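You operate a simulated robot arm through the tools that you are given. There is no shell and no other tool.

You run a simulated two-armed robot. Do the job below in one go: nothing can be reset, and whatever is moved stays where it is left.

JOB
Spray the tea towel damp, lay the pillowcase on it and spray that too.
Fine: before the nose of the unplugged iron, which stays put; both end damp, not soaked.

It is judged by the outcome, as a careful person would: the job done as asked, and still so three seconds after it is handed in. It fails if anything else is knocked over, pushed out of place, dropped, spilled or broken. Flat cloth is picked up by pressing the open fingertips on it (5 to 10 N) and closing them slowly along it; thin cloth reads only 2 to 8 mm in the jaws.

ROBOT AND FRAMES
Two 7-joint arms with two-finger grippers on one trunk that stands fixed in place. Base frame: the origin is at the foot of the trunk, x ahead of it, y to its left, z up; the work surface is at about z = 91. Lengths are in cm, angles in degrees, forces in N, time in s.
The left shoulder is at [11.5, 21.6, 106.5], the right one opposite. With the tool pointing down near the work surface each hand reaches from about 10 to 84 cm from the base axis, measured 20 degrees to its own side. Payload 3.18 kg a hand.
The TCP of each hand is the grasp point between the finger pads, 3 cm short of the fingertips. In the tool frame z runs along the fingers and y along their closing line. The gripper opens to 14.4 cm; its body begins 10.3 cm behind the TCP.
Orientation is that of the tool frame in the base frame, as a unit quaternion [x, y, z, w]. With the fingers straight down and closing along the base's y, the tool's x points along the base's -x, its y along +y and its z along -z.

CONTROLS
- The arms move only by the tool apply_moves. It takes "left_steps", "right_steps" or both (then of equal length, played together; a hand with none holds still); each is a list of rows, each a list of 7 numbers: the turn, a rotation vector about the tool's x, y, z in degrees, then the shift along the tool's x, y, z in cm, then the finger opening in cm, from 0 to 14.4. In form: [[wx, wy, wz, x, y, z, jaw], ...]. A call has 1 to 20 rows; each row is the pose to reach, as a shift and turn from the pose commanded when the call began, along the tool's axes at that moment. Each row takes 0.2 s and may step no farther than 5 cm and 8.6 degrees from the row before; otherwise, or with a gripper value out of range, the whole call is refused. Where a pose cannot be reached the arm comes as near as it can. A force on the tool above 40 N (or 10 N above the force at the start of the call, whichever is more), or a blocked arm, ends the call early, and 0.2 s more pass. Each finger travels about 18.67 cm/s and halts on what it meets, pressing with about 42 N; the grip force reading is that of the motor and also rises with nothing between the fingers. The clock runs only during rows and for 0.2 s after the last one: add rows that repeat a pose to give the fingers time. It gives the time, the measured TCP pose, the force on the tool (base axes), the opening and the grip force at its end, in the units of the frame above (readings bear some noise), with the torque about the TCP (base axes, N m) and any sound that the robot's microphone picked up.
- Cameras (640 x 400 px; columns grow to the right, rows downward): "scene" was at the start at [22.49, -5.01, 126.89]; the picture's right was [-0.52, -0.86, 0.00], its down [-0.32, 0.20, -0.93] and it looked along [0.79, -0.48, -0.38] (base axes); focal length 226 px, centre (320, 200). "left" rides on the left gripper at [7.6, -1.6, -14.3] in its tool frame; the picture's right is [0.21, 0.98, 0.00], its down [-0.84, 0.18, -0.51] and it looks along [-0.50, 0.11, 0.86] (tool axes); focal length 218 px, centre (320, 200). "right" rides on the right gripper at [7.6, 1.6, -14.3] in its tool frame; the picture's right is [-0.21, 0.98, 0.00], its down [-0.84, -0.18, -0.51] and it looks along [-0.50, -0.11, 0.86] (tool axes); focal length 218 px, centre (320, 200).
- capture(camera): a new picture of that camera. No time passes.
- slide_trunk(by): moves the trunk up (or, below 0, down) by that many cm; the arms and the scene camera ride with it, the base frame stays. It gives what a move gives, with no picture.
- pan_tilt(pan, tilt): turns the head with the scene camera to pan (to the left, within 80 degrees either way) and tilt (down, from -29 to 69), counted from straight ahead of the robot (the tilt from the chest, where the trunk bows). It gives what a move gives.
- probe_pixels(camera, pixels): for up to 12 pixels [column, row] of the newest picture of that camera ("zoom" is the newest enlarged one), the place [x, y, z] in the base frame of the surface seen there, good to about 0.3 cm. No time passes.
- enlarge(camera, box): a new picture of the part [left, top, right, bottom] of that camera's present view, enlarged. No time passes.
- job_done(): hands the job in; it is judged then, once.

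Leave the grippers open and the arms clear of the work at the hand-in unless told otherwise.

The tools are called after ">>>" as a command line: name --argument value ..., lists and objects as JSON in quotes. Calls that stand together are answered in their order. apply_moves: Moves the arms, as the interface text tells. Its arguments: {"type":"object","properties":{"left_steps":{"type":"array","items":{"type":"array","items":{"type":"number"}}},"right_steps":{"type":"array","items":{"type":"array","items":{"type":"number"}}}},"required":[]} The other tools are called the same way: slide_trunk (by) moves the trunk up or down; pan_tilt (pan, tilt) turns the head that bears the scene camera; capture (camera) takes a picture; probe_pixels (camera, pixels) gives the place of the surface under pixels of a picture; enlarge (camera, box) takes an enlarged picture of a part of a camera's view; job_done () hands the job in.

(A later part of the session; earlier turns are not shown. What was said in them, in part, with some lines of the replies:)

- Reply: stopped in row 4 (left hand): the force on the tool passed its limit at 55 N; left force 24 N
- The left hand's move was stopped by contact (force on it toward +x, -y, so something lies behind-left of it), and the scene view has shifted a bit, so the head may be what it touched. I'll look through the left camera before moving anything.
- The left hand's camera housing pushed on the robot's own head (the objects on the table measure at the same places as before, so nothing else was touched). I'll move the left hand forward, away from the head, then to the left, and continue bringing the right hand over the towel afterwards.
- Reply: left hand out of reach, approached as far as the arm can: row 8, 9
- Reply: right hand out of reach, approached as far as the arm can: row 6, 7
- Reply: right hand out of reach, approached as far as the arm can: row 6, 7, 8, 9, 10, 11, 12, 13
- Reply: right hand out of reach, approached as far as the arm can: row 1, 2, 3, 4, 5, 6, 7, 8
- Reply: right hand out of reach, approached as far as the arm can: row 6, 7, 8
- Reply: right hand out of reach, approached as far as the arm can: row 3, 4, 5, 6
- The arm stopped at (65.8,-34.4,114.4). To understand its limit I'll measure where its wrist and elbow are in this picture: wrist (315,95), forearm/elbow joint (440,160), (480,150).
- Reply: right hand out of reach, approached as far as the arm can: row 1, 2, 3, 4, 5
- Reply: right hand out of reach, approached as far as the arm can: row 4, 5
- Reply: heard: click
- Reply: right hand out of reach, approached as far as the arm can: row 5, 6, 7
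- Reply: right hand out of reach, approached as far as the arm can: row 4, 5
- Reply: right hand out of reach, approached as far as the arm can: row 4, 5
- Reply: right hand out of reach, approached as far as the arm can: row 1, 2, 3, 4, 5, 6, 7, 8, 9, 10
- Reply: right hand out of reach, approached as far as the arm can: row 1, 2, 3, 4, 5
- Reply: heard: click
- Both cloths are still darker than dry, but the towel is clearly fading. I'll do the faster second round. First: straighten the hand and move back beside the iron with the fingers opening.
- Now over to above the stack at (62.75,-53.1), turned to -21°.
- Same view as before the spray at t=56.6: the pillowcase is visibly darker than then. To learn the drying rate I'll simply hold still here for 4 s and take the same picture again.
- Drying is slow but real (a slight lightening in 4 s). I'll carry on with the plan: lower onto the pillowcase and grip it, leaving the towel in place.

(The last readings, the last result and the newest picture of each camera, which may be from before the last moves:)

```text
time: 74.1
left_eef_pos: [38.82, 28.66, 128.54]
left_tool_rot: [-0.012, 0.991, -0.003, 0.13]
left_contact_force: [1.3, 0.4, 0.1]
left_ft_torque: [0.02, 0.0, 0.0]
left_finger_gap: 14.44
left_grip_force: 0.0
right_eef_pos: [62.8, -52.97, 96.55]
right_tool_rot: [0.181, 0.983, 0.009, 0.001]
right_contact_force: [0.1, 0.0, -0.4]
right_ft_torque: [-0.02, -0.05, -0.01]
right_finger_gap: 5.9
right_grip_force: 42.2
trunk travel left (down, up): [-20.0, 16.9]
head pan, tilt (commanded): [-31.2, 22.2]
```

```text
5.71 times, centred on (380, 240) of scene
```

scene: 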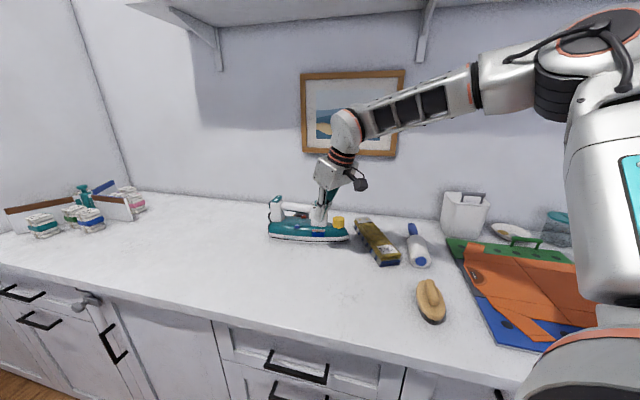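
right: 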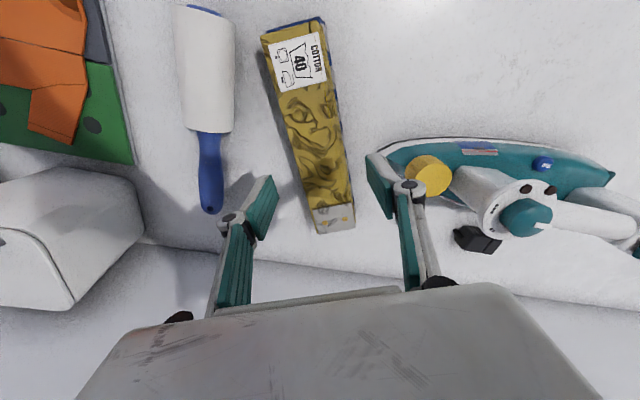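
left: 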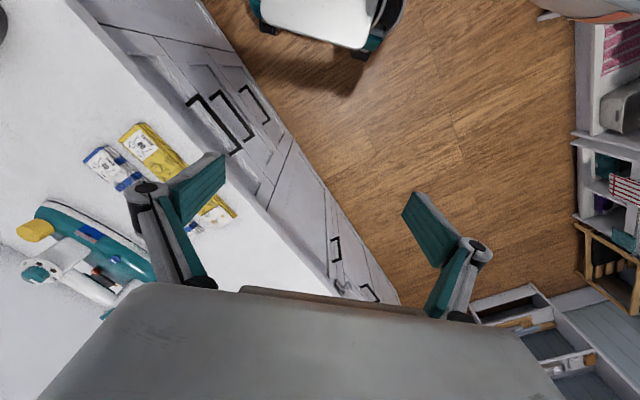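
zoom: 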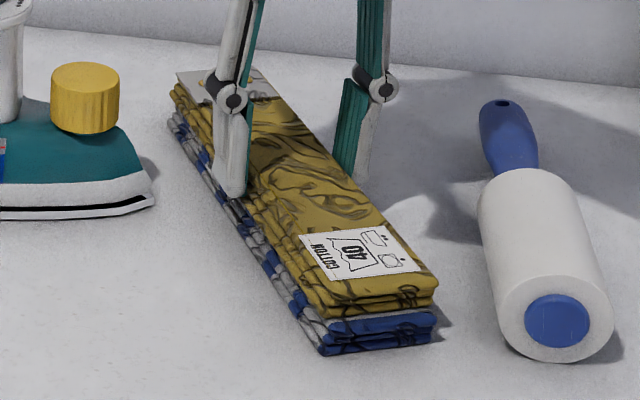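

Firm grip, towel untouched. Lifting the pillowcase and carrying it back to the free spot at (54,-33), turned to 17°.

>>> apply_moves --right_steps '[[0, 0, 0, 0, 0, -1.5, 4.6], [0, 0, 0, 0, 0, -4, 4.6], [0, 0, -3, 2.4, 0.69, -6.5, 4.6], [0, 0, -10, 5.63, 2.13, -8, 4.6], [0, 0, -17.5, 8.74, 4.69, -8, 4.6], [0, 0, -25, 11.57, 7.89, -8, 4.6], [0, 0, -32, 13.74, 11.34, -8, 4.6], [0, 0, -38, 15.34, 15.55, -8, 4.6], [0, 0, -38, 15.34, 15.55, -8, 4.6]]'

>>> capture --camera "right"

>>> capture --camera "scene"

>>> enlarge --camera "scene" --box '[340, 205, 420, 275]'

```text
time: 76.1
left_eef_pos: [38.92, 28.59, 128.61]
left_tool_rot: [-0.012, 0.992, -0.004, 0.129]
left_contact_force: [-0.7, 0.2, -0.6]
left_ft_torque: [0.03, -0.02, 0.0]
left_finger_gap: 14.39
left_grip_force: 0.1
right_eef_pos: [53.82, -33.14, 104.79]
right_tool_rot: [-0.149, 0.989, 0.009, 0.004]
right_contact_force: [-0.3, -0.2, -0.6]
right_ft_torque: [0.0, -0.01, -0.02]
right_finger_gap: 5.91
right_grip_force: 42.2
trunk travel left (down, up): [-20.0, 16.9]
head pan, tilt (commanded): [-31.2, 22.2]
```

```text
taken
```

right: 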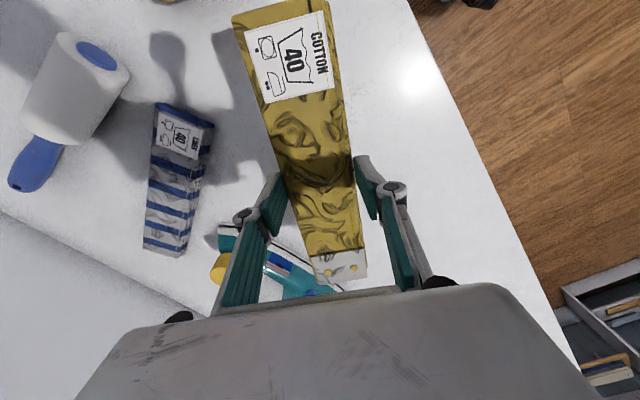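

```text
taken
```

scene: 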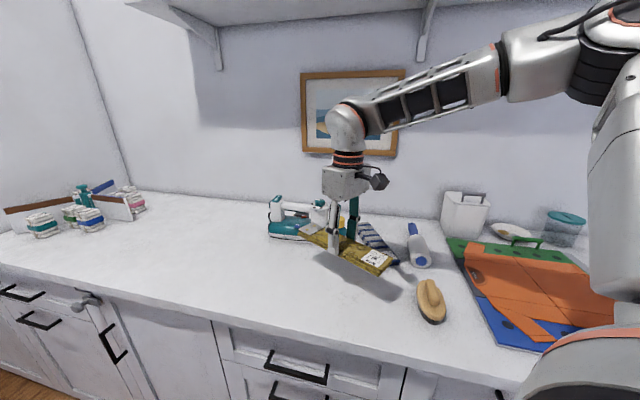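

```text
5.71 times, centred on (380, 240) of scene
```

zoom: 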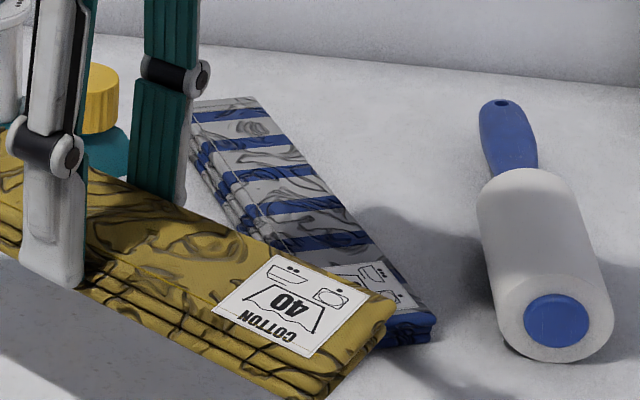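

With the pillowcase off, I can see the towel's top: still greyish between the stripes, so it is still damp 38 s after its spray; it dries slower than I feared. I'll zoom in to judge its white stripes against its (dry white) label.

>>> enlarge --camera "scene" --box '[362, 222, 398, 262]'

>>> enlarge --camera "right" --box '[135, 90, 225, 265]'

```text
10.00 times, centred on (380, 242) of scene
```

zoom: 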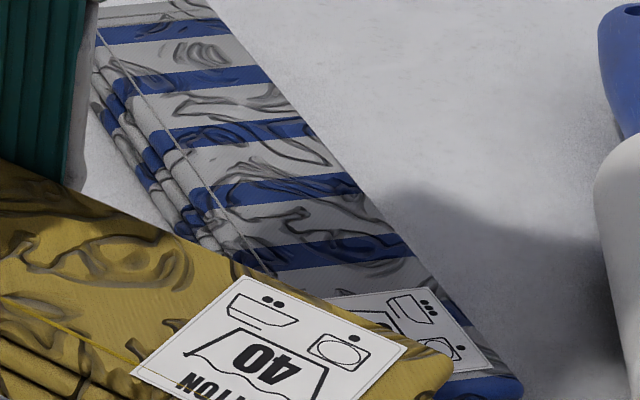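

```text
2.29 times, centred on (180, 178) of right
```

zoom: 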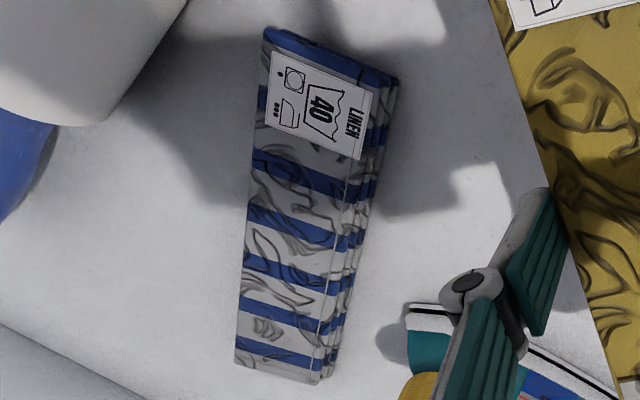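

The towel is roughly half as wet as right after its spray. The safest end is both freshly sprayed once, so I'll set the pillowcase down here on the clear counter, let both dry further, and then do one quick spray–lay–spray round. Lowering it now 10 cm.

>>> apply_moves --right_steps '[[0, 0, 0, 0, 0, 3, 4.6], [0, 0, 0, 0, 0, 6, 4.6], [0, 0, 0, 0, 0, 8.5, 4.6], [0, 0, 0, 0, 0, 9.5, 4.6], [0, 0, 0, 0, 0, 10, 4.6], [0, 0, 0, 0, 0, 10, 4.6]]'

>>> capture --camera "right"

>>> enlarge --camera "scene" --box '[270, 200, 450, 320]'

```text
time: 77.5
left_eef_pos: [38.82, 28.7, 128.58]
left_tool_rot: [-0.013, 0.992, -0.004, 0.129]
left_contact_force: [0.0, -0.3, 0.7]
left_ft_torque: [0.01, 0.01, 0.02]
left_finger_gap: 14.41
left_grip_force: 0.0
right_eef_pos: [54.74, -34.81, 96.04]
right_tool_rot: [-0.151, 0.988, 0.011, 0.002]
right_contact_force: [-0.5, -0.4, -0.8]
right_ft_torque: [0.0, 0.02, -0.01]
right_finger_gap: 5.91
right_grip_force: 42.3
right hand out of reach, approached as far as the arm can: row 2, 3, 4, 5, 6
trunk travel left (down, up): [-20.0, 16.9]
head pan, tilt (commanded): [-31.2, 22.2]
```

```text
taken
```

right: 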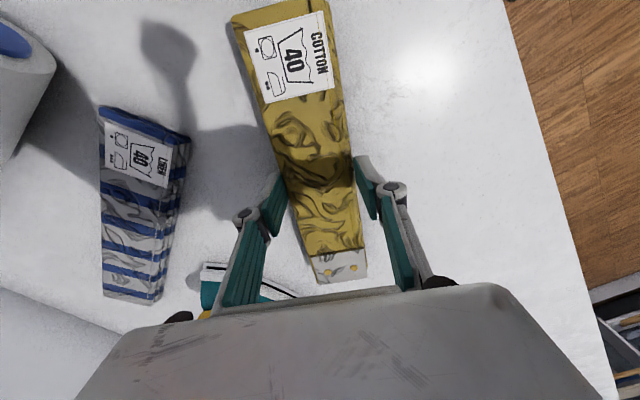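

```text
3.33 times, centred on (360, 260) of scene
```

zoom: 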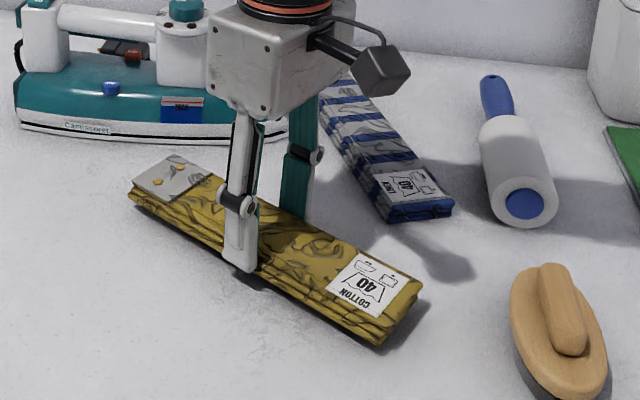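

At this spot the arm can't get low enough with this turn (it hovers 1.3 cm up at (54.7,-34.8)). A little farther out it should; I'll shift to (56,-37.5), still clear of towel, iron and brush, and lower the rest.

>>> apply_moves --right_steps '[[0, 0, 0, -0.2, -1.5, -0.3, 4.6], [0, 0, 0, -0.43, -2.97, 0, 4.6], [0, 0, 0, -0.43, -2.97, 0.6, 4.6], [0, 0, 0, -0.43, -2.97, 1.1, 4.6], [0, 0, 0, -0.43, -2.97, 1.35, 4.6], [0, 0, 0, -0.43, -2.97, 1.35, 4.6]]'

>>> enlarge --camera "scene" --box '[270, 200, 450, 320]'

```text
time: 78.9
left_eef_pos: [38.8, 28.77, 128.47]
left_tool_rot: [-0.012, 0.992, -0.004, 0.129]
left_contact_force: [0.9, 0.7, 0.9]
left_ft_torque: [0.03, -0.02, 0.02]
left_finger_gap: 14.41
left_grip_force: 0.0
right_eef_pos: [55.97, -37.49, 94.66]
right_tool_rot: [-0.149, 0.989, 0.007, 0.005]
right_contact_force: [-0.6, -2.8, 12.1]
right_ft_torque: [-0.24, 0.7, 0.11]
right_finger_gap: 5.91
right_grip_force: 41.5
trunk travel left (down, up): [-20.0, 16.9]
head pan, tilt (commanded): [-31.2, 22.2]
```

```text
3.33 times, centred on (360, 260) of scene
```

zoom: 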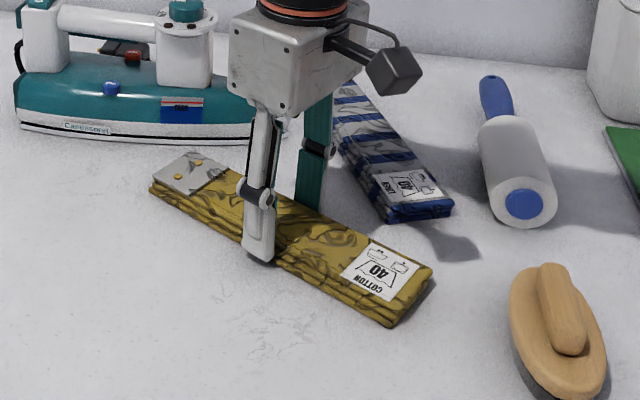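

It sits on the counter at TCP (55.97,-37.49,94.7), contact 12 N. Easing off, opening, and rising.

>>> apply_moves --right_steps '[[0, 0, 0, 0, 0, -0.15, 4.6], [0, 0, 0, 0, 0, -0.2, 5.8], [0, 0, 0, 0, 0, -0.2, 6.6], [0, 0, 0, 0, 0, -0.2, 7.4], [0, 0, 0, 0, 0, -0.2, 7.8], [0, 0, 0, 0, 0, -2, 7.8], [0, 0, 0, 0, 0, -5, 7.8], [0, 0, 0, 0, 0, -9, 7.8], [0, 0, 0, 0, 0, -12, 7.8]]'

>>> capture --camera "right"

>>> capture --camera "scene"

```text
time: 80.9
left_eef_pos: [38.85, 28.73, 128.51]
left_tool_rot: [-0.013, 0.992, -0.004, 0.129]
left_contact_force: [-0.6, 0.6, 0.7]
left_ft_torque: [0.02, -0.01, 0.0]
left_finger_gap: 14.38
left_grip_force: 0.0
right_eef_pos: [55.94, -37.59, 106.73]
right_tool_rot: [-0.15, 0.989, 0.009, 0.004]
right_contact_force: [-0.5, 0.9, 0.4]
right_ft_torque: [0.02, -0.01, 0.0]
right_finger_gap: 7.82
right_grip_force: 0.0
trunk travel left (down, up): [-20.0, 16.9]
head pan, tilt (commanded): [-31.2, 22.2]
```

```text
taken
```

right: 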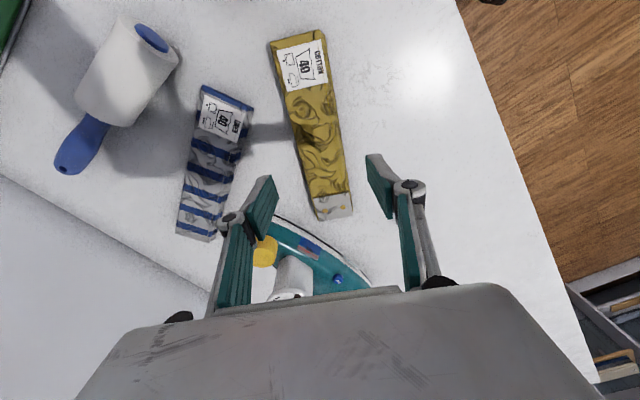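

```text
taken
```

scene: 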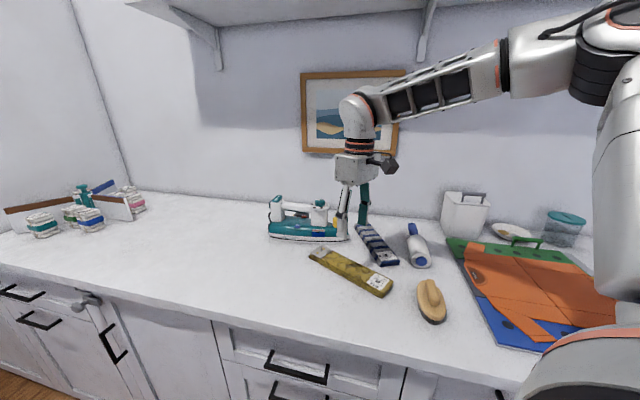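

The pillowcase lies on clear counter. I'll take the hand to the hover point over the SPRAY button (leaning back 20° as before), passing at z≈108.

>>> apply_moves --right_steps '[[0, -6.5, 0, -3.2, 0.06, -0.6, 6], [0, -13, 0, -6.4, 0.12, -1.2, 3], [0, -19.5, 0, -9.54, 0.19, -1.8, 0], [0, -19.5, 0, -13.1, -0.2, -1.5, 0], [0, -19.5, 0, -16.7, -0.58, -1.1, 0], [0, -19.5, 0, -20.29, -0.95, -0.8, 0], [0, -19.5, 0, -20.7, -0.98, 1.2, 0], [0, -19.5, 0, -21.1, -1.0, 3.2, 0], [0, -19.5, 0, -21.4, -1.04, 5.0, 0], [0, -19.5, 0, -21.4, -1.04, 5.0, 0]]'

>>> enlarge --camera "scene" --box '[270, 195, 430, 305]'

>>> enlarge --camera "right" --box '[270, 120, 370, 190]'

```text
time: 83.1
left_eef_pos: [38.84, 28.7, 128.53]
left_tool_rot: [-0.012, 0.992, -0.003, 0.129]
left_contact_force: [-0.2, 1.4, 0.1]
left_ft_torque: [-0.02, 0.02, 0.04]
left_finger_gap: 14.37
left_grip_force: 0.1
right_eef_pos: [76.9, -32.27, 101.83]
right_tool_rot: [-0.145, 0.974, 0.034, 0.172]
right_contact_force: [0.6, -0.2, -0.2]
right_ft_torque: [-0.02, -0.01, -0.01]
right_finger_gap: 0.01
right_grip_force: 30.3
trunk travel left (down, up): [-20.0, 16.9]
head pan, tilt (commanded): [-31.2, 22.2]
```

```text
3.64 times, centred on (350, 250) of scene
```

zoom: 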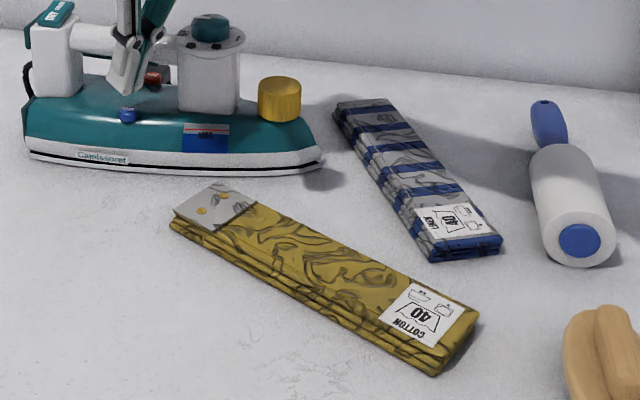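

```text
5.71 times, centred on (320, 155) of right
```

zoom: 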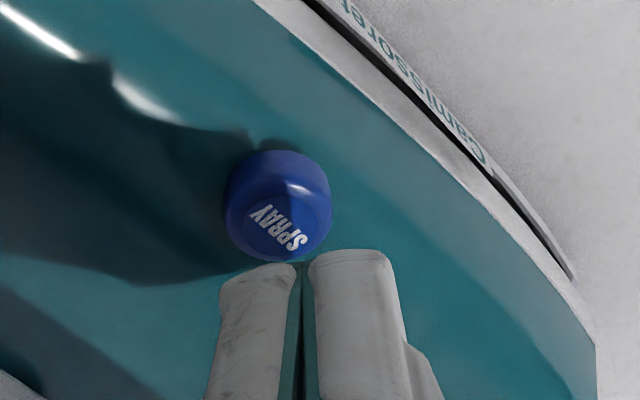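

One smooth call brings the hand from the cloth to the hover. Both cloths still look damp here. Before any re-spray I must judge how wet they really are, so I'll zoom right into patches: a towel stripe, the pillowcase, and its white flap.

>>> enlarge --camera "scene" --box '[366, 228, 380, 238]'

>>> enlarge --camera "scene" --box '[306, 244, 336, 264]'

>>> enlarge --camera "scene" --box '[370, 245, 402, 268]'

```text
16.00 times, centred on (373, 233) of scene
```

zoom: 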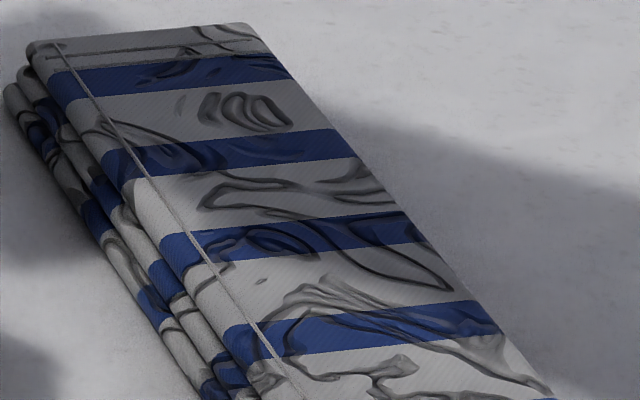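

```text
16.00 times, centred on (321, 254) of scene
```

zoom: 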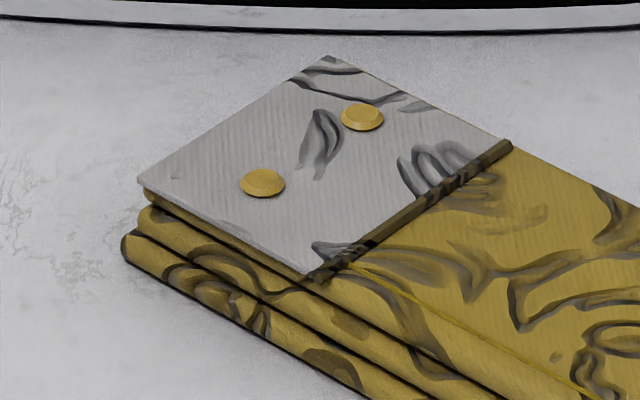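

```text
16.00 times, centred on (386, 256) of scene
```

zoom: 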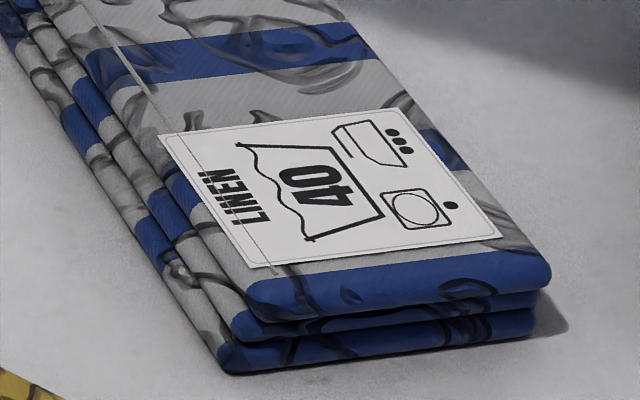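

Reading the patches against the labels and table: the towel is at roughly two thirds of its fresh wetness and the pillowcase (20 s on) a bit less; they dry while uncovered. Spraying on top of that could soak them, so I'll hold still at the hover and let them dry first, in four holds of 4 s, then look.

>>> apply_moves --right_steps '[[0, 0, 0, 0, 0, 0, 0], [0, 0, 0, 0, 0, 0, 0], [0, 0, 0, 0, 0, 0, 0], [0, 0, 0, 0, 0, 0, 0], [0, 0, 0, 0, 0, 0, 0], [0, 0, 0, 0, 0, 0, 0], [0, 0, 0, 0, 0, 0, 0], [0, 0, 0, 0, 0, 0, 0], [0, 0, 0, 0, 0, 0, 0], [0, 0, 0, 0, 0, 0, 0], [0, 0, 0, 0, 0, 0, 0], [0, 0, 0, 0, 0, 0, 0], [0, 0, 0, 0, 0, 0, 0], [0, 0, 0, 0, 0, 0, 0], [0, 0, 0, 0, 0, 0, 0], [0, 0, 0, 0, 0, 0, 0], [0, 0, 0, 0, 0, 0, 0], [0, 0, 0, 0, 0, 0, 0], [0, 0, 0, 0, 0, 0, 0], [0, 0, 0, 0, 0, 0, 0]]'

>>> apply_moves --right_steps '[[0, 0, 0, 0, 0, 0, 0], [0, 0, 0, 0, 0, 0, 0], [0, 0, 0, 0, 0, 0, 0], [0, 0, 0, 0, 0, 0, 0], [0, 0, 0, 0, 0, 0, 0], [0, 0, 0, 0, 0, 0, 0], [0, 0, 0, 0, 0, 0, 0], [0, 0, 0, 0, 0, 0, 0], [0, 0, 0, 0, 0, 0, 0], [0, 0, 0, 0, 0, 0, 0], [0, 0, 0, 0, 0, 0, 0], [0, 0, 0, 0, 0, 0, 0], [0, 0, 0, 0, 0, 0, 0], [0, 0, 0, 0, 0, 0, 0], [0, 0, 0, 0, 0, 0, 0], [0, 0, 0, 0, 0, 0, 0], [0, 0, 0, 0, 0, 0, 0], [0, 0, 0, 0, 0, 0, 0], [0, 0, 0, 0, 0, 0, 0], [0, 0, 0, 0, 0, 0, 0]]'

>>> apply_moves --right_steps '[[0, 0, 0, 0, 0, 0, 0], [0, 0, 0, 0, 0, 0, 0], [0, 0, 0, 0, 0, 0, 0], [0, 0, 0, 0, 0, 0, 0], [0, 0, 0, 0, 0, 0, 0], [0, 0, 0, 0, 0, 0, 0], [0, 0, 0, 0, 0, 0, 0], [0, 0, 0, 0, 0, 0, 0], [0, 0, 0, 0, 0, 0, 0], [0, 0, 0, 0, 0, 0, 0], [0, 0, 0, 0, 0, 0, 0], [0, 0, 0, 0, 0, 0, 0], [0, 0, 0, 0, 0, 0, 0], [0, 0, 0, 0, 0, 0, 0], [0, 0, 0, 0, 0, 0, 0], [0, 0, 0, 0, 0, 0, 0], [0, 0, 0, 0, 0, 0, 0], [0, 0, 0, 0, 0, 0, 0], [0, 0, 0, 0, 0, 0, 0], [0, 0, 0, 0, 0, 0, 0]]'

>>> apply_moves --right_steps '[[0, 0, 0, 0, 0, 0, 0], [0, 0, 0, 0, 0, 0, 0], [0, 0, 0, 0, 0, 0, 0], [0, 0, 0, 0, 0, 0, 0], [0, 0, 0, 0, 0, 0, 0], [0, 0, 0, 0, 0, 0, 0], [0, 0, 0, 0, 0, 0, 0], [0, 0, 0, 0, 0, 0, 0], [0, 0, 0, 0, 0, 0, 0], [0, 0, 0, 0, 0, 0, 0], [0, 0, 0, 0, 0, 0, 0], [0, 0, 0, 0, 0, 0, 0], [0, 0, 0, 0, 0, 0, 0], [0, 0, 0, 0, 0, 0, 0], [0, 0, 0, 0, 0, 0, 0], [0, 0, 0, 0, 0, 0, 0], [0, 0, 0, 0, 0, 0, 0], [0, 0, 0, 0, 0, 0, 0], [0, 0, 0, 0, 0, 0, 0], [0, 0, 0, 0, 0, 0, 0]]'

>>> enlarge --camera "scene" --box '[270, 195, 430, 305]'

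>>> enlarge --camera "scene" --box '[306, 244, 336, 264]'

>>> enlarge --camera "scene" --box '[370, 245, 402, 268]'

```text
time: 87.3
left_eef_pos: [38.91, 28.66, 128.54]
left_tool_rot: [-0.012, 0.991, -0.004, 0.13]
left_contact_force: [-0.1, -0.1, -0.2]
left_ft_torque: [0.05, -0.02, -0.03]
left_finger_gap: 14.38
left_grip_force: 0.1
right_eef_pos: [76.69, -32.35, 101.72]
right_tool_rot: [-0.146, 0.974, 0.033, 0.171]
right_contact_force: [0.8, -0.3, -1.0]
right_ft_torque: [0.0, -0.01, -0.03]
right_finger_gap: 0.0
right_grip_force: 30.7
trunk travel left (down, up): [-20.0, 16.9]
head pan, tilt (commanded): [-31.2, 22.2]
```

```text
time: 91.5
left_eef_pos: [38.79, 28.71, 128.55]
left_tool_rot: [-0.011, 0.992, -0.004, 0.129]
left_contact_force: [0.4, -0.4, -0.1]
left_ft_torque: [0.01, 0.01, -0.03]
left_finger_gap: 14.4
left_grip_force: 0.0
right_eef_pos: [76.84, -32.25, 101.75]
right_tool_rot: [-0.145, 0.974, 0.034, 0.172]
right_contact_force: [-0.8, -0.4, 0.6]
right_ft_torque: [-0.02, -0.01, -0.05]
right_finger_gap: 0.0
right_grip_force: 30.6
trunk travel left (down, up): [-20.0, 16.9]
head pan, tilt (commanded): [-31.2, 22.2]
```

```text
time: 95.7
left_eef_pos: [38.98, 28.68, 128.59]
left_tool_rot: [-0.012, 0.992, -0.004, 0.129]
left_contact_force: [-0.9, 0.3, 0.5]
left_ft_torque: [-0.02, -0.01, 0.03]
left_finger_gap: 14.38
left_grip_force: 0.0
right_eef_pos: [76.86, -32.33, 101.81]
right_tool_rot: [-0.146, 0.974, 0.033, 0.171]
right_contact_force: [0.4, -0.1, -0.2]
right_ft_torque: [0.03, -0.01, 0.03]
right_finger_gap: 0.0
right_grip_force: 30.6
trunk travel left (down, up): [-20.0, 16.9]
head pan, tilt (commanded): [-31.2, 22.2]
```

```text
time: 99.9
left_eef_pos: [38.84, 28.71, 128.43]
left_tool_rot: [-0.012, 0.992, -0.004, 0.129]
left_contact_force: [-0.6, -0.9, 0.5]
left_ft_torque: [0.03, 0.01, 0.02]
left_finger_gap: 14.41
left_grip_force: 0.0
right_eef_pos: [76.69, -32.4, 101.84]
right_tool_rot: [-0.145, 0.974, 0.034, 0.171]
right_contact_force: [-0.1, -0.6, 0.1]
right_ft_torque: [-0.01, 0.02, -0.02]
right_finger_gap: 0.03
right_grip_force: 30.6
trunk travel left (down, up): [-20.0, 16.9]
head pan, tilt (commanded): [-31.2, 22.2]
```

```text
3.64 times, centred on (350, 250) of scene
```

zoom: 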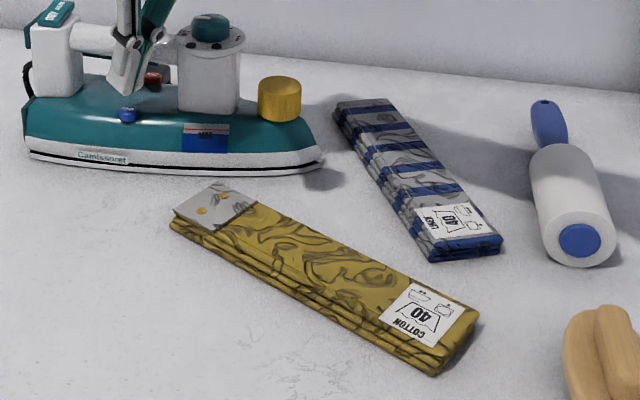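

```text
16.00 times, centred on (321, 254) of scene
```

zoom: 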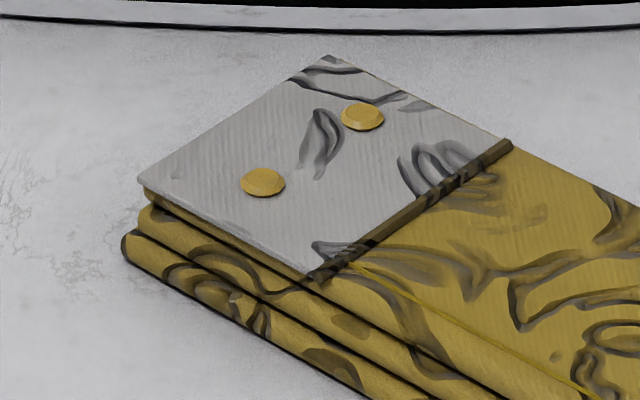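

```text
16.00 times, centred on (386, 256) of scene
```

zoom: 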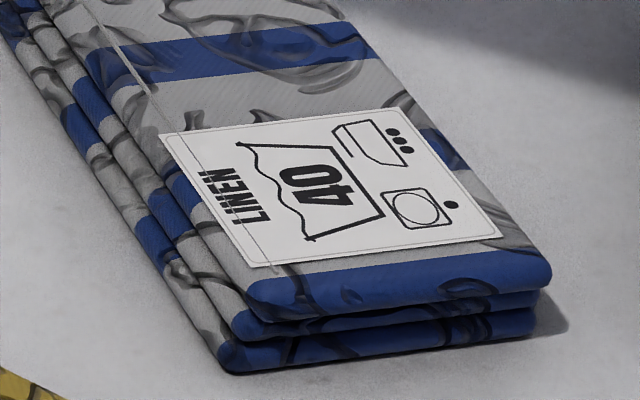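

After 17 s more, the colours have hardly changed: following a quick initial settling, both cloths hold a steady damp look, clearly darker than dry. So both are already damp from one spray each, and a second spray would risk soaking them. I'll just lay the pillowcase back on the towel. First back to above it, straightening the hand and opening the fingers.

>>> apply_moves --right_steps '[[0, 0, 0, -1.03, 0.05, -2.82, 0], [0, 4, 0, -0.01, 0.39, -5.85, 0], [0, 11, 0, 3.65, 0.71, -7.72, 2], [0, 19.3, 0, 8.19, 0.89, -8.85, 4], [0, 19.3, 0, 13.07, 1.03, -9.05, 6], [0, 19.3, 0, 17.6, 1.04, -8.8, 7.8], [0, 19.3, 0, 20.08, 1.15, -7.36, 7.8], [0, 19.3, 0, 20.08, 1.15, -7.36, 7.8]]'

>>> capture --camera "right"

>>> enlarge --camera "scene" --box '[270, 195, 430, 305]'

```text
time: 101.7
left_eef_pos: [38.88, 28.72, 128.42]
left_tool_rot: [-0.012, 0.992, -0.004, 0.128]
left_contact_force: [-0.1, -0.4, -0.1]
left_ft_torque: [0.02, 0.01, -0.02]
left_finger_gap: 14.39
left_grip_force: 0.0
right_eef_pos: [55.89, -37.61, 101.88]
right_tool_rot: [-0.149, 0.989, 0.009, 0.006]
right_contact_force: [0.2, -0.2, 0.1]
right_ft_torque: [-0.02, 0.0, -0.01]
right_finger_gap: 7.83
right_grip_force: 0.1
trunk travel left (down, up): [-20.0, 16.9]
head pan, tilt (commanded): [-31.2, 22.2]
```

```text
taken
```

right: 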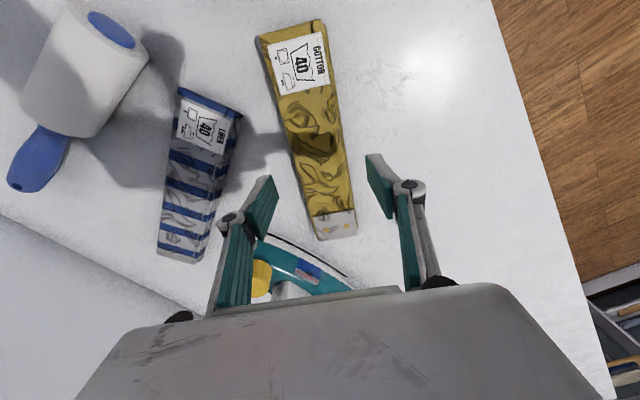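

```text
3.64 times, centred on (350, 250) of scene
```

zoom: 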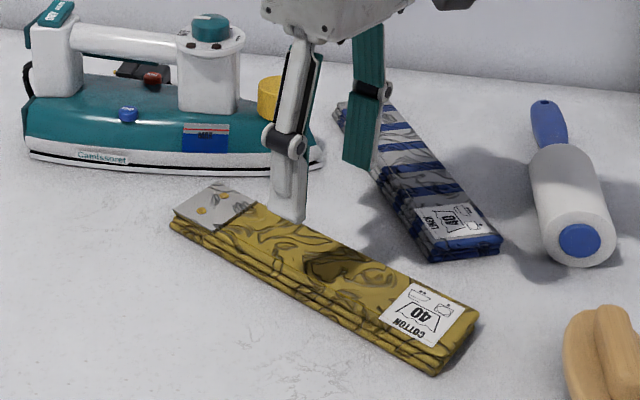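

Over the pillowcase, centred. Lowering 7.1 cm and gripping it.

>>> apply_moves --right_steps '[[0, 0, 0, 0, 0, 3, 7.8], [0, 0, 0, 0, 0, 5.5, 7.8], [0, 0, 0, 0, 0, 7.1, 7.8], [0, 0, 0, 0, 0, 7.1, 7.0], [0, 0, 0, 0, 0, 7.1, 6.2], [0, 0, 0, 0, 0, 7.1, 5.4], [0, 0, 0, 0, 0, 7.1, 4.6], [0, 0, 0, 0, 0, 7.1, 4.6]]'

```text
time: 103.5
left_eef_pos: [38.85, 28.69, 128.49]
left_tool_rot: [-0.012, 0.992, -0.004, 0.127]
left_contact_force: [-0.3, 0.4, -0.4]
left_ft_torque: [0.03, 0.02, 0.0]
left_finger_gap: 14.42
left_grip_force: 0.0
right_eef_pos: [56.08, -37.48, 94.73]
right_tool_rot: [-0.148, 0.989, 0.009, 0.006]
right_contact_force: [-0.3, 0.6, 0.2]
right_ft_torque: [0.01, 0.04, -0.01]
right_finger_gap: 5.92
right_grip_force: 41.7
trunk travel left (down, up): [-20.0, 16.9]
head pan, tilt (commanded): [-31.2, 22.2]
```

Firm grip again. Lifting and carrying it back over the towel to (62.8,-53.0), turned to -21°.

>>> apply_moves --right_steps '[[0, 0, 0, 0, 0, -1.5, 4.6], [0, 0, 0, 0, 0, -4.5, 4.6], [0, 0, 3, 1.39, -1.14, -8, 4.6], [0, 0, 11, 2.89, -4.34, -9.3, 4.6], [0, 0, 19, 3.05, -8.27, -9.3, 4.6], [0, 0, 27, 1.59, -12.06, -9.3, 4.6], [0, 0, 34, -0.52, -15.42, -9.3, 4.6], [0, 0, 37.9, -1.9, -16.78, -9, 4.6], [0, 0, 37.9, -1.9, -16.78, -7, 4.6], [0, 0, 37.9, -1.9, -16.78, -4.5, 4.6], [0, 0, 37.9, -1.9, -16.78, -3.5, 4.6], [0, 0, 37.9, -1.9, -16.78, -3.5, 4.6]]'

>>> enlarge --camera "scene" --box '[330, 195, 430, 285]'

```text
time: 106.1
left_eef_pos: [38.84, 28.74, 128.4]
left_tool_rot: [-0.011, 0.992, -0.003, 0.129]
left_contact_force: [0.5, -0.1, 0.0]
left_ft_torque: [-0.05, 0.01, -0.01]
left_finger_gap: 14.43
left_grip_force: 0.0
right_eef_pos: [62.8, -53.08, 97.96]
right_tool_rot: [0.181, 0.983, 0.01, 0.002]
right_contact_force: [-0.1, 0.8, -0.9]
right_ft_torque: [0.01, -0.02, 0.02]
right_finger_gap: 5.93
right_grip_force: 41.2
trunk travel left (down, up): [-20.0, 16.9]
head pan, tilt (commanded): [-31.2, 22.2]
```

```text
4.44 times, centred on (380, 240) of scene
```

zoom: 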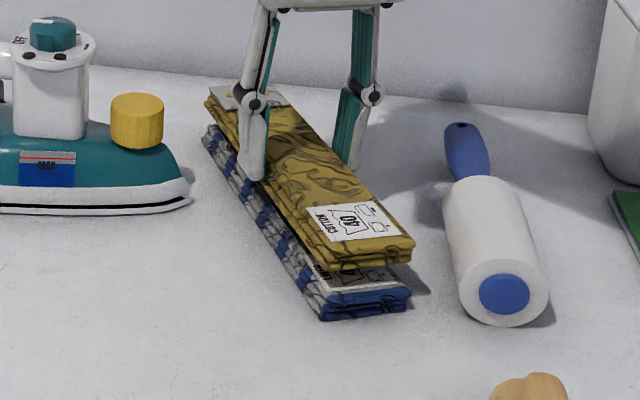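

Right above the towel, 1.3 cm up, edges in line. Lowering onto it.

>>> apply_moves --right_steps '[[0, 0, 0, 0, 0.08, 0.6, 4.6], [0, 0, 0, 0, 0.08, 1.0, 4.6], [0, 0, 0, 0, 0.08, 1.25, 4.6], [0, 0, 0, 0, 0.08, 1.25, 4.6]]'

>>> enlarge --camera "scene" --box '[330, 195, 430, 285]'

```text
time: 107.1
left_eef_pos: [38.83, 28.75, 128.47]
left_tool_rot: [-0.013, 0.992, -0.004, 0.129]
left_contact_force: [0.3, -0.4, 0.9]
left_ft_torque: [0.04, 0.01, 0.02]
left_finger_gap: 14.4
left_grip_force: 0.1
right_eef_pos: [62.77, -52.82, 96.74]
right_tool_rot: [0.179, 0.984, 0.01, 0.002]
right_contact_force: [-0.1, 0.3, -1.2]
right_ft_torque: [0.02, 0.01, -0.02]
right_finger_gap: 5.89
right_grip_force: 42.1
trunk travel left (down, up): [-20.0, 16.9]
head pan, tilt (commanded): [-31.2, 22.2]
```

```text
4.44 times, centred on (380, 240) of scene
```

zoom: 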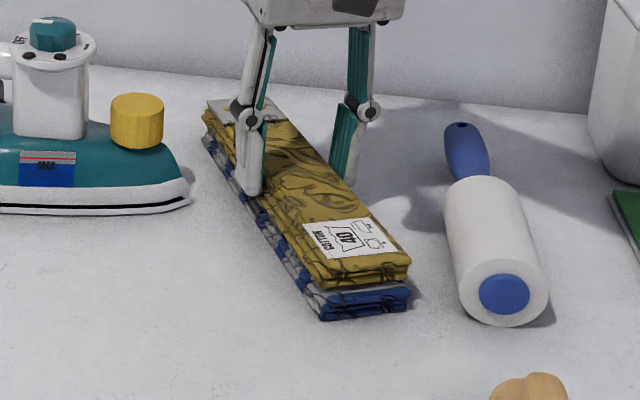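

Not quite touching yet. Lowering another 0.25 cm to contact.

>>> apply_moves --right_steps '[[0, 0, 0, 0, -0.05, 0.15, 4.6], [0, 0, 0, 0, -0.05, 0.25, 4.6], [0, 0, 0, 0, -0.05, 0.25, 4.6]]'

```text
time: 107.9
left_eef_pos: [38.79, 28.81, 128.49]
left_tool_rot: [-0.012, 0.992, -0.003, 0.129]
left_contact_force: [0.0, 0.2, -0.2]
left_ft_torque: [0.01, 0.0, 0.0]
left_finger_gap: 14.41
left_grip_force: 0.0
right_eef_pos: [62.9, -52.88, 96.59]
right_tool_rot: [0.179, 0.984, 0.01, 0.004]
right_contact_force: [-0.1, -1.3, 4.7]
right_ft_torque: [-0.47, -0.65, -0.11]
right_finger_gap: 5.91
right_grip_force: 42.0
trunk travel left (down, up): [-20.0, 16.9]
head pan, tilt (commanded): [-31.2, 22.2]
```

Contact reads 4.7 N. Opening gently and rising clear.

>>> apply_moves --right_steps '[[0, 0, 0, 0, 0, -0.05, 5.8], [0, 0, 0, 0, 0, -0.1, 6.4], [0, 0, 0, 0, 0, -0.1, 7.0], [0, 0, 0, 0, 0, -0.1, 7.6], [0, 0, 0, 0, 0, -1.5, 7.6], [0, 0, 0, 0, 0, -4, 7.6], [0, 0, 0, 0, 0, -7, 7.6], [0, 0, 0, 0, 0, -9, 7.6]]'

>>> capture --camera "right"

>>> enlarge --camera "scene" --box '[330, 195, 430, 285]'

>>> capture --camera "scene"

```text
time: 109.7
left_eef_pos: [38.9, 28.79, 128.57]
left_tool_rot: [-0.012, 0.992, -0.004, 0.129]
left_contact_force: [-0.8, -0.8, -0.2]
left_ft_torque: [0.02, 0.0, -0.03]
left_finger_gap: 14.39
left_grip_force: 0.1
right_eef_pos: [62.85, -53.04, 105.59]
right_tool_rot: [0.18, 0.984, 0.01, 0.003]
right_contact_force: [-0.2, 0.4, 0.1]
right_ft_torque: [-0.01, -0.01, 0.01]
right_finger_gap: 7.62
right_grip_force: 0.1
trunk travel left (down, up): [-20.0, 16.9]
head pan, tilt (commanded): [-31.2, 22.2]
```

```text
taken
```

right: 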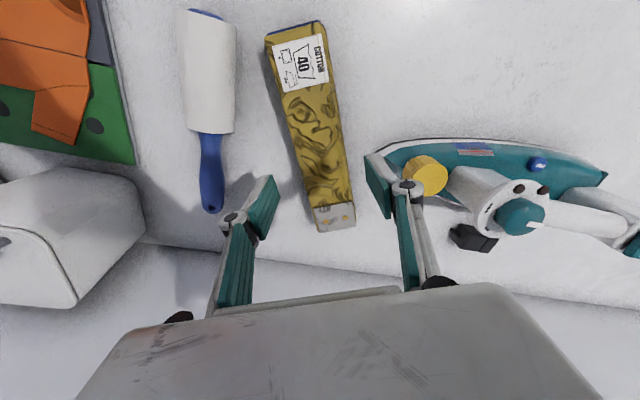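

```text
4.44 times, centred on (380, 240) of scene
```

zoom: 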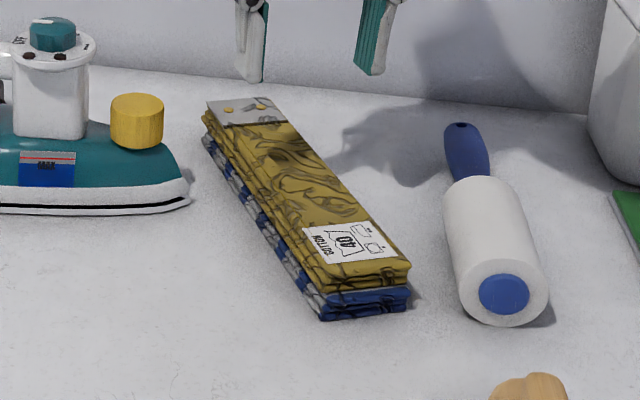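

```text
taken
```

scene: 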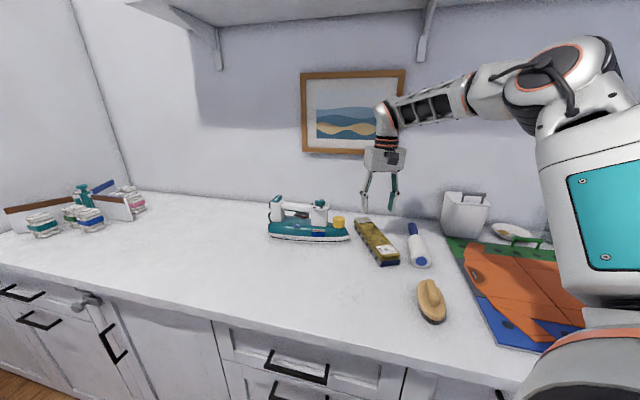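

The stack is back in place, aligned, and the pillowcase still looks damp (darker than in the same view at t=56.6). Before handing in I want to be sure the dampness isn't fading away, so I'll hold still here for about 34 s and compare the very same pictures.

>>> enlarge --camera "right" --box '[250, 10, 370, 240]'

>>> apply_moves --right_steps '[[0, 0, 0, 0, 0, 0, 7.6], [0, 0, 0, 0, 0, 0, 7.6], [0, 0, 0, 0, 0, 0, 7.6], [0, 0, 0, 0, 0, 0, 7.6], [0, 0, 0, 0, 0, 0, 7.6], [0, 0, 0, 0, 0, 0, 7.6], [0, 0, 0, 0, 0, 0, 7.6], [0, 0, 0, 0, 0, 0, 7.6], [0, 0, 0, 0, 0, 0, 7.6], [0, 0, 0, 0, 0, 0, 7.6], [0, 0, 0, 0, 0, 0, 7.6], [0, 0, 0, 0, 0, 0, 7.6], [0, 0, 0, 0, 0, 0, 7.6], [0, 0, 0, 0, 0, 0, 7.6], [0, 0, 0, 0, 0, 0, 7.6], [0, 0, 0, 0, 0, 0, 7.6], [0, 0, 0, 0, 0, 0, 7.6], [0, 0, 0, 0, 0, 0, 7.6], [0, 0, 0, 0, 0, 0, 7.6], [0, 0, 0, 0, 0, 0, 7.6]]'

>>> apply_moves --right_steps '[[0, 0, 0, 0, 0, 0, 7.6], [0, 0, 0, 0, 0, 0, 7.6], [0, 0, 0, 0, 0, 0, 7.6], [0, 0, 0, 0, 0, 0, 7.6], [0, 0, 0, 0, 0, 0, 7.6], [0, 0, 0, 0, 0, 0, 7.6], [0, 0, 0, 0, 0, 0, 7.6], [0, 0, 0, 0, 0, 0, 7.6], [0, 0, 0, 0, 0, 0, 7.6], [0, 0, 0, 0, 0, 0, 7.6], [0, 0, 0, 0, 0, 0, 7.6], [0, 0, 0, 0, 0, 0, 7.6], [0, 0, 0, 0, 0, 0, 7.6], [0, 0, 0, 0, 0, 0, 7.6], [0, 0, 0, 0, 0, 0, 7.6], [0, 0, 0, 0, 0, 0, 7.6], [0, 0, 0, 0, 0, 0, 7.6], [0, 0, 0, 0, 0, 0, 7.6], [0, 0, 0, 0, 0, 0, 7.6], [0, 0, 0, 0, 0, 0, 7.6]]'

>>> apply_moves --right_steps '[[0, 0, 0, 0, 0, 0, 7.6], [0, 0, 0, 0, 0, 0, 7.6], [0, 0, 0, 0, 0, 0, 7.6], [0, 0, 0, 0, 0, 0, 7.6], [0, 0, 0, 0, 0, 0, 7.6], [0, 0, 0, 0, 0, 0, 7.6], [0, 0, 0, 0, 0, 0, 7.6], [0, 0, 0, 0, 0, 0, 7.6], [0, 0, 0, 0, 0, 0, 7.6], [0, 0, 0, 0, 0, 0, 7.6], [0, 0, 0, 0, 0, 0, 7.6], [0, 0, 0, 0, 0, 0, 7.6], [0, 0, 0, 0, 0, 0, 7.6], [0, 0, 0, 0, 0, 0, 7.6], [0, 0, 0, 0, 0, 0, 7.6], [0, 0, 0, 0, 0, 0, 7.6], [0, 0, 0, 0, 0, 0, 7.6], [0, 0, 0, 0, 0, 0, 7.6], [0, 0, 0, 0, 0, 0, 7.6], [0, 0, 0, 0, 0, 0, 7.6]]'

>>> apply_moves --right_steps '[[0, 0, 0, 0, 0, 0, 7.6], [0, 0, 0, 0, 0, 0, 7.6], [0, 0, 0, 0, 0, 0, 7.6], [0, 0, 0, 0, 0, 0, 7.6], [0, 0, 0, 0, 0, 0, 7.6], [0, 0, 0, 0, 0, 0, 7.6], [0, 0, 0, 0, 0, 0, 7.6], [0, 0, 0, 0, 0, 0, 7.6], [0, 0, 0, 0, 0, 0, 7.6], [0, 0, 0, 0, 0, 0, 7.6], [0, 0, 0, 0, 0, 0, 7.6], [0, 0, 0, 0, 0, 0, 7.6], [0, 0, 0, 0, 0, 0, 7.6], [0, 0, 0, 0, 0, 0, 7.6], [0, 0, 0, 0, 0, 0, 7.6], [0, 0, 0, 0, 0, 0, 7.6], [0, 0, 0, 0, 0, 0, 7.6], [0, 0, 0, 0, 0, 0, 7.6], [0, 0, 0, 0, 0, 0, 7.6], [0, 0, 0, 0, 0, 0, 7.6]]'

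>>> enlarge --camera "right" --box '[250, 10, 370, 240]'

>>> enlarge --camera "scene" --box '[330, 195, 430, 285]'

```text
1.74 times, centred on (310, 125) of right
```

zoom: 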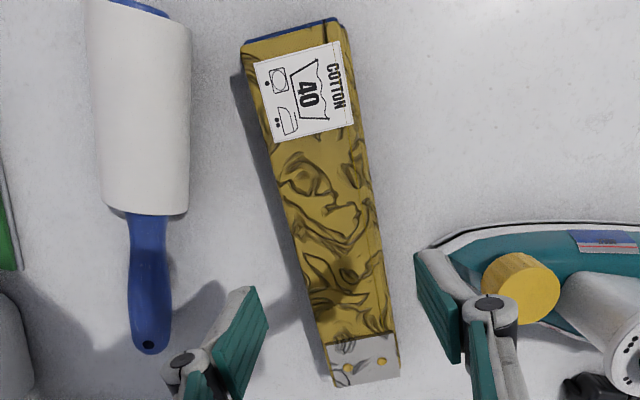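

```text
time: 113.9
left_eef_pos: [38.92, 28.64, 128.53]
left_tool_rot: [-0.013, 0.992, -0.003, 0.129]
left_contact_force: [-0.7, 0.0, 0.6]
left_ft_torque: [0.04, 0.0, 0.03]
left_finger_gap: 14.38
left_grip_force: 0.1
right_eef_pos: [62.69, -53.01, 105.6]
right_tool_rot: [0.18, 0.984, 0.009, 0.003]
right_contact_force: [0.2, -0.6, -0.1]
right_ft_torque: [-0.02, -0.01, -0.02]
right_finger_gap: 7.62
right_grip_force: 0.1
trunk travel left (down, up): [-20.0, 16.9]
head pan, tilt (commanded): [-31.2, 22.2]
```

```text
time: 118.1
left_eef_pos: [38.95, 28.8, 128.64]
left_tool_rot: [-0.013, 0.992, -0.003, 0.129]
left_contact_force: [-0.5, 1.0, 1.4]
left_ft_torque: [0.01, 0.01, -0.01]
left_finger_gap: 14.4
left_grip_force: 0.1
right_eef_pos: [62.74, -53.01, 105.39]
right_tool_rot: [0.18, 0.984, 0.011, 0.002]
right_contact_force: [0.5, 0.9, 0.0]
right_ft_torque: [0.02, -0.01, 0.01]
right_finger_gap: 7.63
right_grip_force: 0.1
trunk travel left (down, up): [-20.0, 16.9]
head pan, tilt (commanded): [-31.2, 22.2]
```

```text
time: 122.3
left_eef_pos: [38.81, 28.67, 128.55]
left_tool_rot: [-0.013, 0.992, -0.003, 0.128]
left_contact_force: [0.5, -1.4, -0.3]
left_ft_torque: [0.03, -0.01, -0.01]
left_finger_gap: 14.42
left_grip_force: 0.0
right_eef_pos: [62.72, -52.92, 105.46]
right_tool_rot: [0.18, 0.984, 0.01, 0.004]
right_contact_force: [-0.3, 0.9, -1.0]
right_ft_torque: [-0.02, -0.07, -0.02]
right_finger_gap: 7.6
right_grip_force: 0.0
trunk travel left (down, up): [-20.0, 16.9]
head pan, tilt (commanded): [-31.2, 22.2]
```

```text
time: 126.5
left_eef_pos: [38.93, 28.78, 128.54]
left_tool_rot: [-0.013, 0.992, -0.004, 0.129]
left_contact_force: [-0.3, 0.4, 0.6]
left_ft_torque: [-0.01, 0.0, -0.02]
left_finger_gap: 14.4
left_grip_force: 0.1
right_eef_pos: [62.82, -53.0, 105.47]
right_tool_rot: [0.18, 0.984, 0.01, 0.003]
right_contact_force: [-0.4, 0.4, 0.5]
right_ft_torque: [-0.02, -0.02, 0.01]
right_finger_gap: 7.61
right_grip_force: 0.0
trunk travel left (down, up): [-20.0, 16.9]
head pan, tilt (commanded): [-31.2, 22.2]
```

```text
1.74 times, centred on (310, 125) of right
```

zoom: 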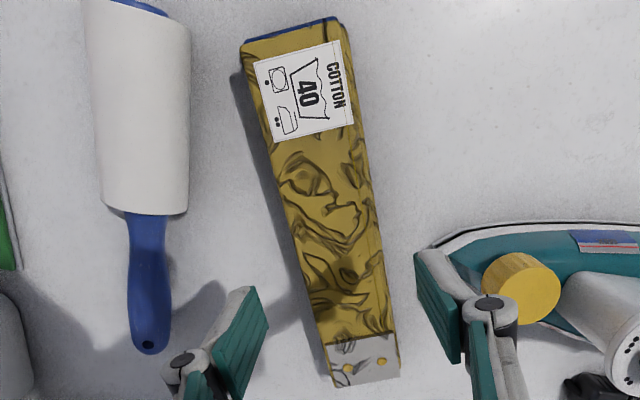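

```text
4.44 times, centred on (380, 240) of scene
```

zoom: 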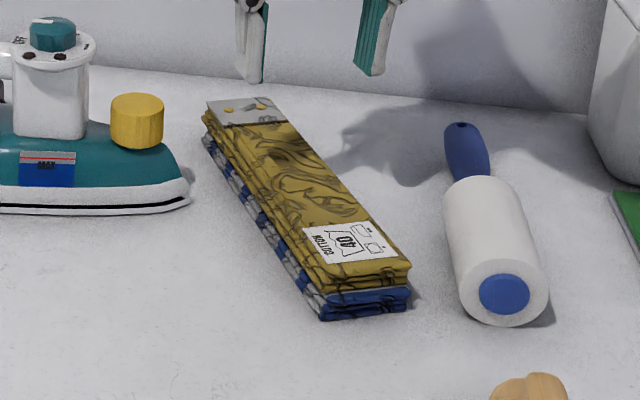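

After another 17 s in the identical view nothing has changed: pillowcase and flap keep the same damp tone, so the dampness is stable. I'll now draw the right hand clear of the work, up and back toward its starting place, opening the fingers fully.

>>> apply_moves --right_steps '[[0, 0, 0, 0, 0, -2.5, 7.6], [0, 0, -5, 3.5, -0.3, -4, 8.5], [0, 0, -10, 7, -0.6, -5.5, 10.5], [0, 0, -15, 10.5, -0.9, -6.5, 12.5], [0, 0, -20.5, 13.96, -1.2, -7, 14.4], [0, 0, -20.5, 13.96, -1.2, -7, 14.4]]'

>>> capture --camera "right"

>>> capture --camera "scene"

>>> enlarge --camera "scene" --box '[260, 190, 440, 310]'

```text
time: 127.9
left_eef_pos: [38.95, 28.64, 128.45]
left_tool_rot: [-0.012, 0.992, -0.003, 0.128]
left_contact_force: [0.1, -0.5, -0.2]
left_ft_torque: [-0.03, 0.01, -0.01]
left_finger_gap: 14.41
left_grip_force: 0.1
right_eef_pos: [49.25, -49.34, 112.3]
right_tool_rot: [0.001, 1.0, 0.01, 0.003]
right_contact_force: [-0.3, 0.5, -0.3]
right_ft_torque: [0.0, 0.02, 0.0]
right_finger_gap: 14.41
right_grip_force: 0.0
trunk travel left (down, up): [-20.0, 16.9]
head pan, tilt (commanded): [-31.2, 22.2]
```

```text
taken
```

right: 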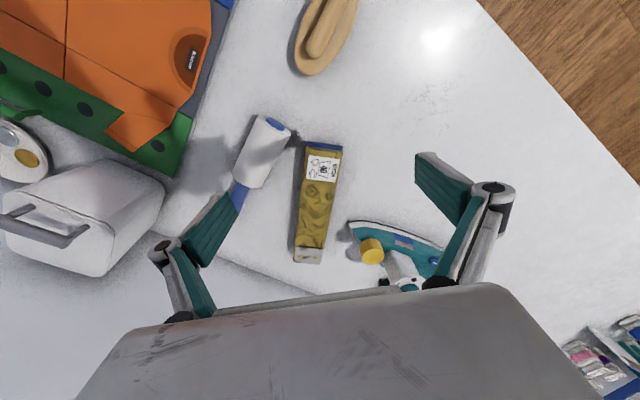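

```text
taken
```

scene: 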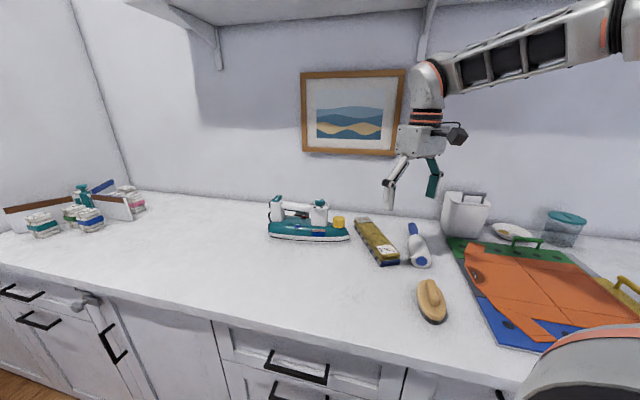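

```text
3.33 times, centred on (350, 250) of scene
```

zoom: 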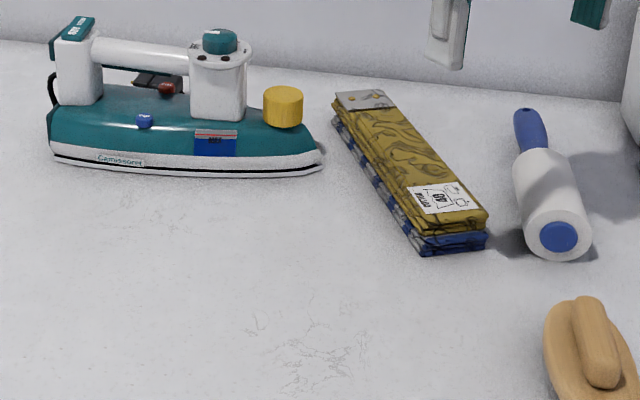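

Everything stands as it did, and from the starting view the pillowcase is clearly darker (damp) than at the start. I'll check the iron's nose and roller positions once more before handing in.

>>> probe_pixels --camera "zoom" --pixels '[[321, 163], [144, 118], [283, 92], [525, 112], [556, 245], [345, 92], [485, 215], [425, 232], [590, 330]]'

>>> enlarge --camera "scene" --box '[270, 190, 350, 245]'

```text
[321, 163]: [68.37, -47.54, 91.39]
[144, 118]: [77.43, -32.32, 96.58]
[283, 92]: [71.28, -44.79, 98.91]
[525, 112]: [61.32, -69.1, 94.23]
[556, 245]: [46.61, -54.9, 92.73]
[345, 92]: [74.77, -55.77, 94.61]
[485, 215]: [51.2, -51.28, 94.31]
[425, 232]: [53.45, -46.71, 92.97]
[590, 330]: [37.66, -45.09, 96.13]
```

```text
7.27 times, centred on (310, 218) of scene
```

zoom: 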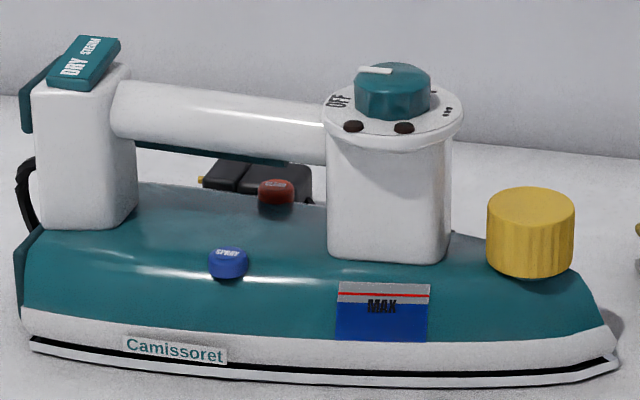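

The iron (nose at 68.3,-47.4, button, cap and dial as before), the roller and the brush are where they were. The damp pillowcase lies squarely on the damp towel before the nose, and both hands are open and clear. Handing in.

>>> job_done

```text
The job is handed in.
```

I handed the job in with the pillowcase lying squarely on the tea towel, in front of the iron's nose. Each cloth was sprayed once with the iron's own SPRAY button. The judging result isn't known yet.

- **Dampness:** both cloths darkened clearly after their single press. They lightened somewhat in the first 20 seconds or so. In the last pictures, 17 seconds apart, the pillowcase kept the same tone. The towel was covered by then, so I could only see its edges. I judged dampness by colour alone, with no direct reading.
- **A detour:** I thought the towel was drying too fast, so I lifted the pillowcase off to spray it again. Once I saw it was still damp I put the pillowcase back without a second spray, to avoid soaking either cloth.
- **A bump:** early on, the left hand touched the robot's own head. The head view went back to normal and nothing on the counter moved.
- **Everything else:** the iron, lint roller and brush measured in the same places at the end. Both grippers are open and clear of the work. The trunk is 5 cm higher than at the start.
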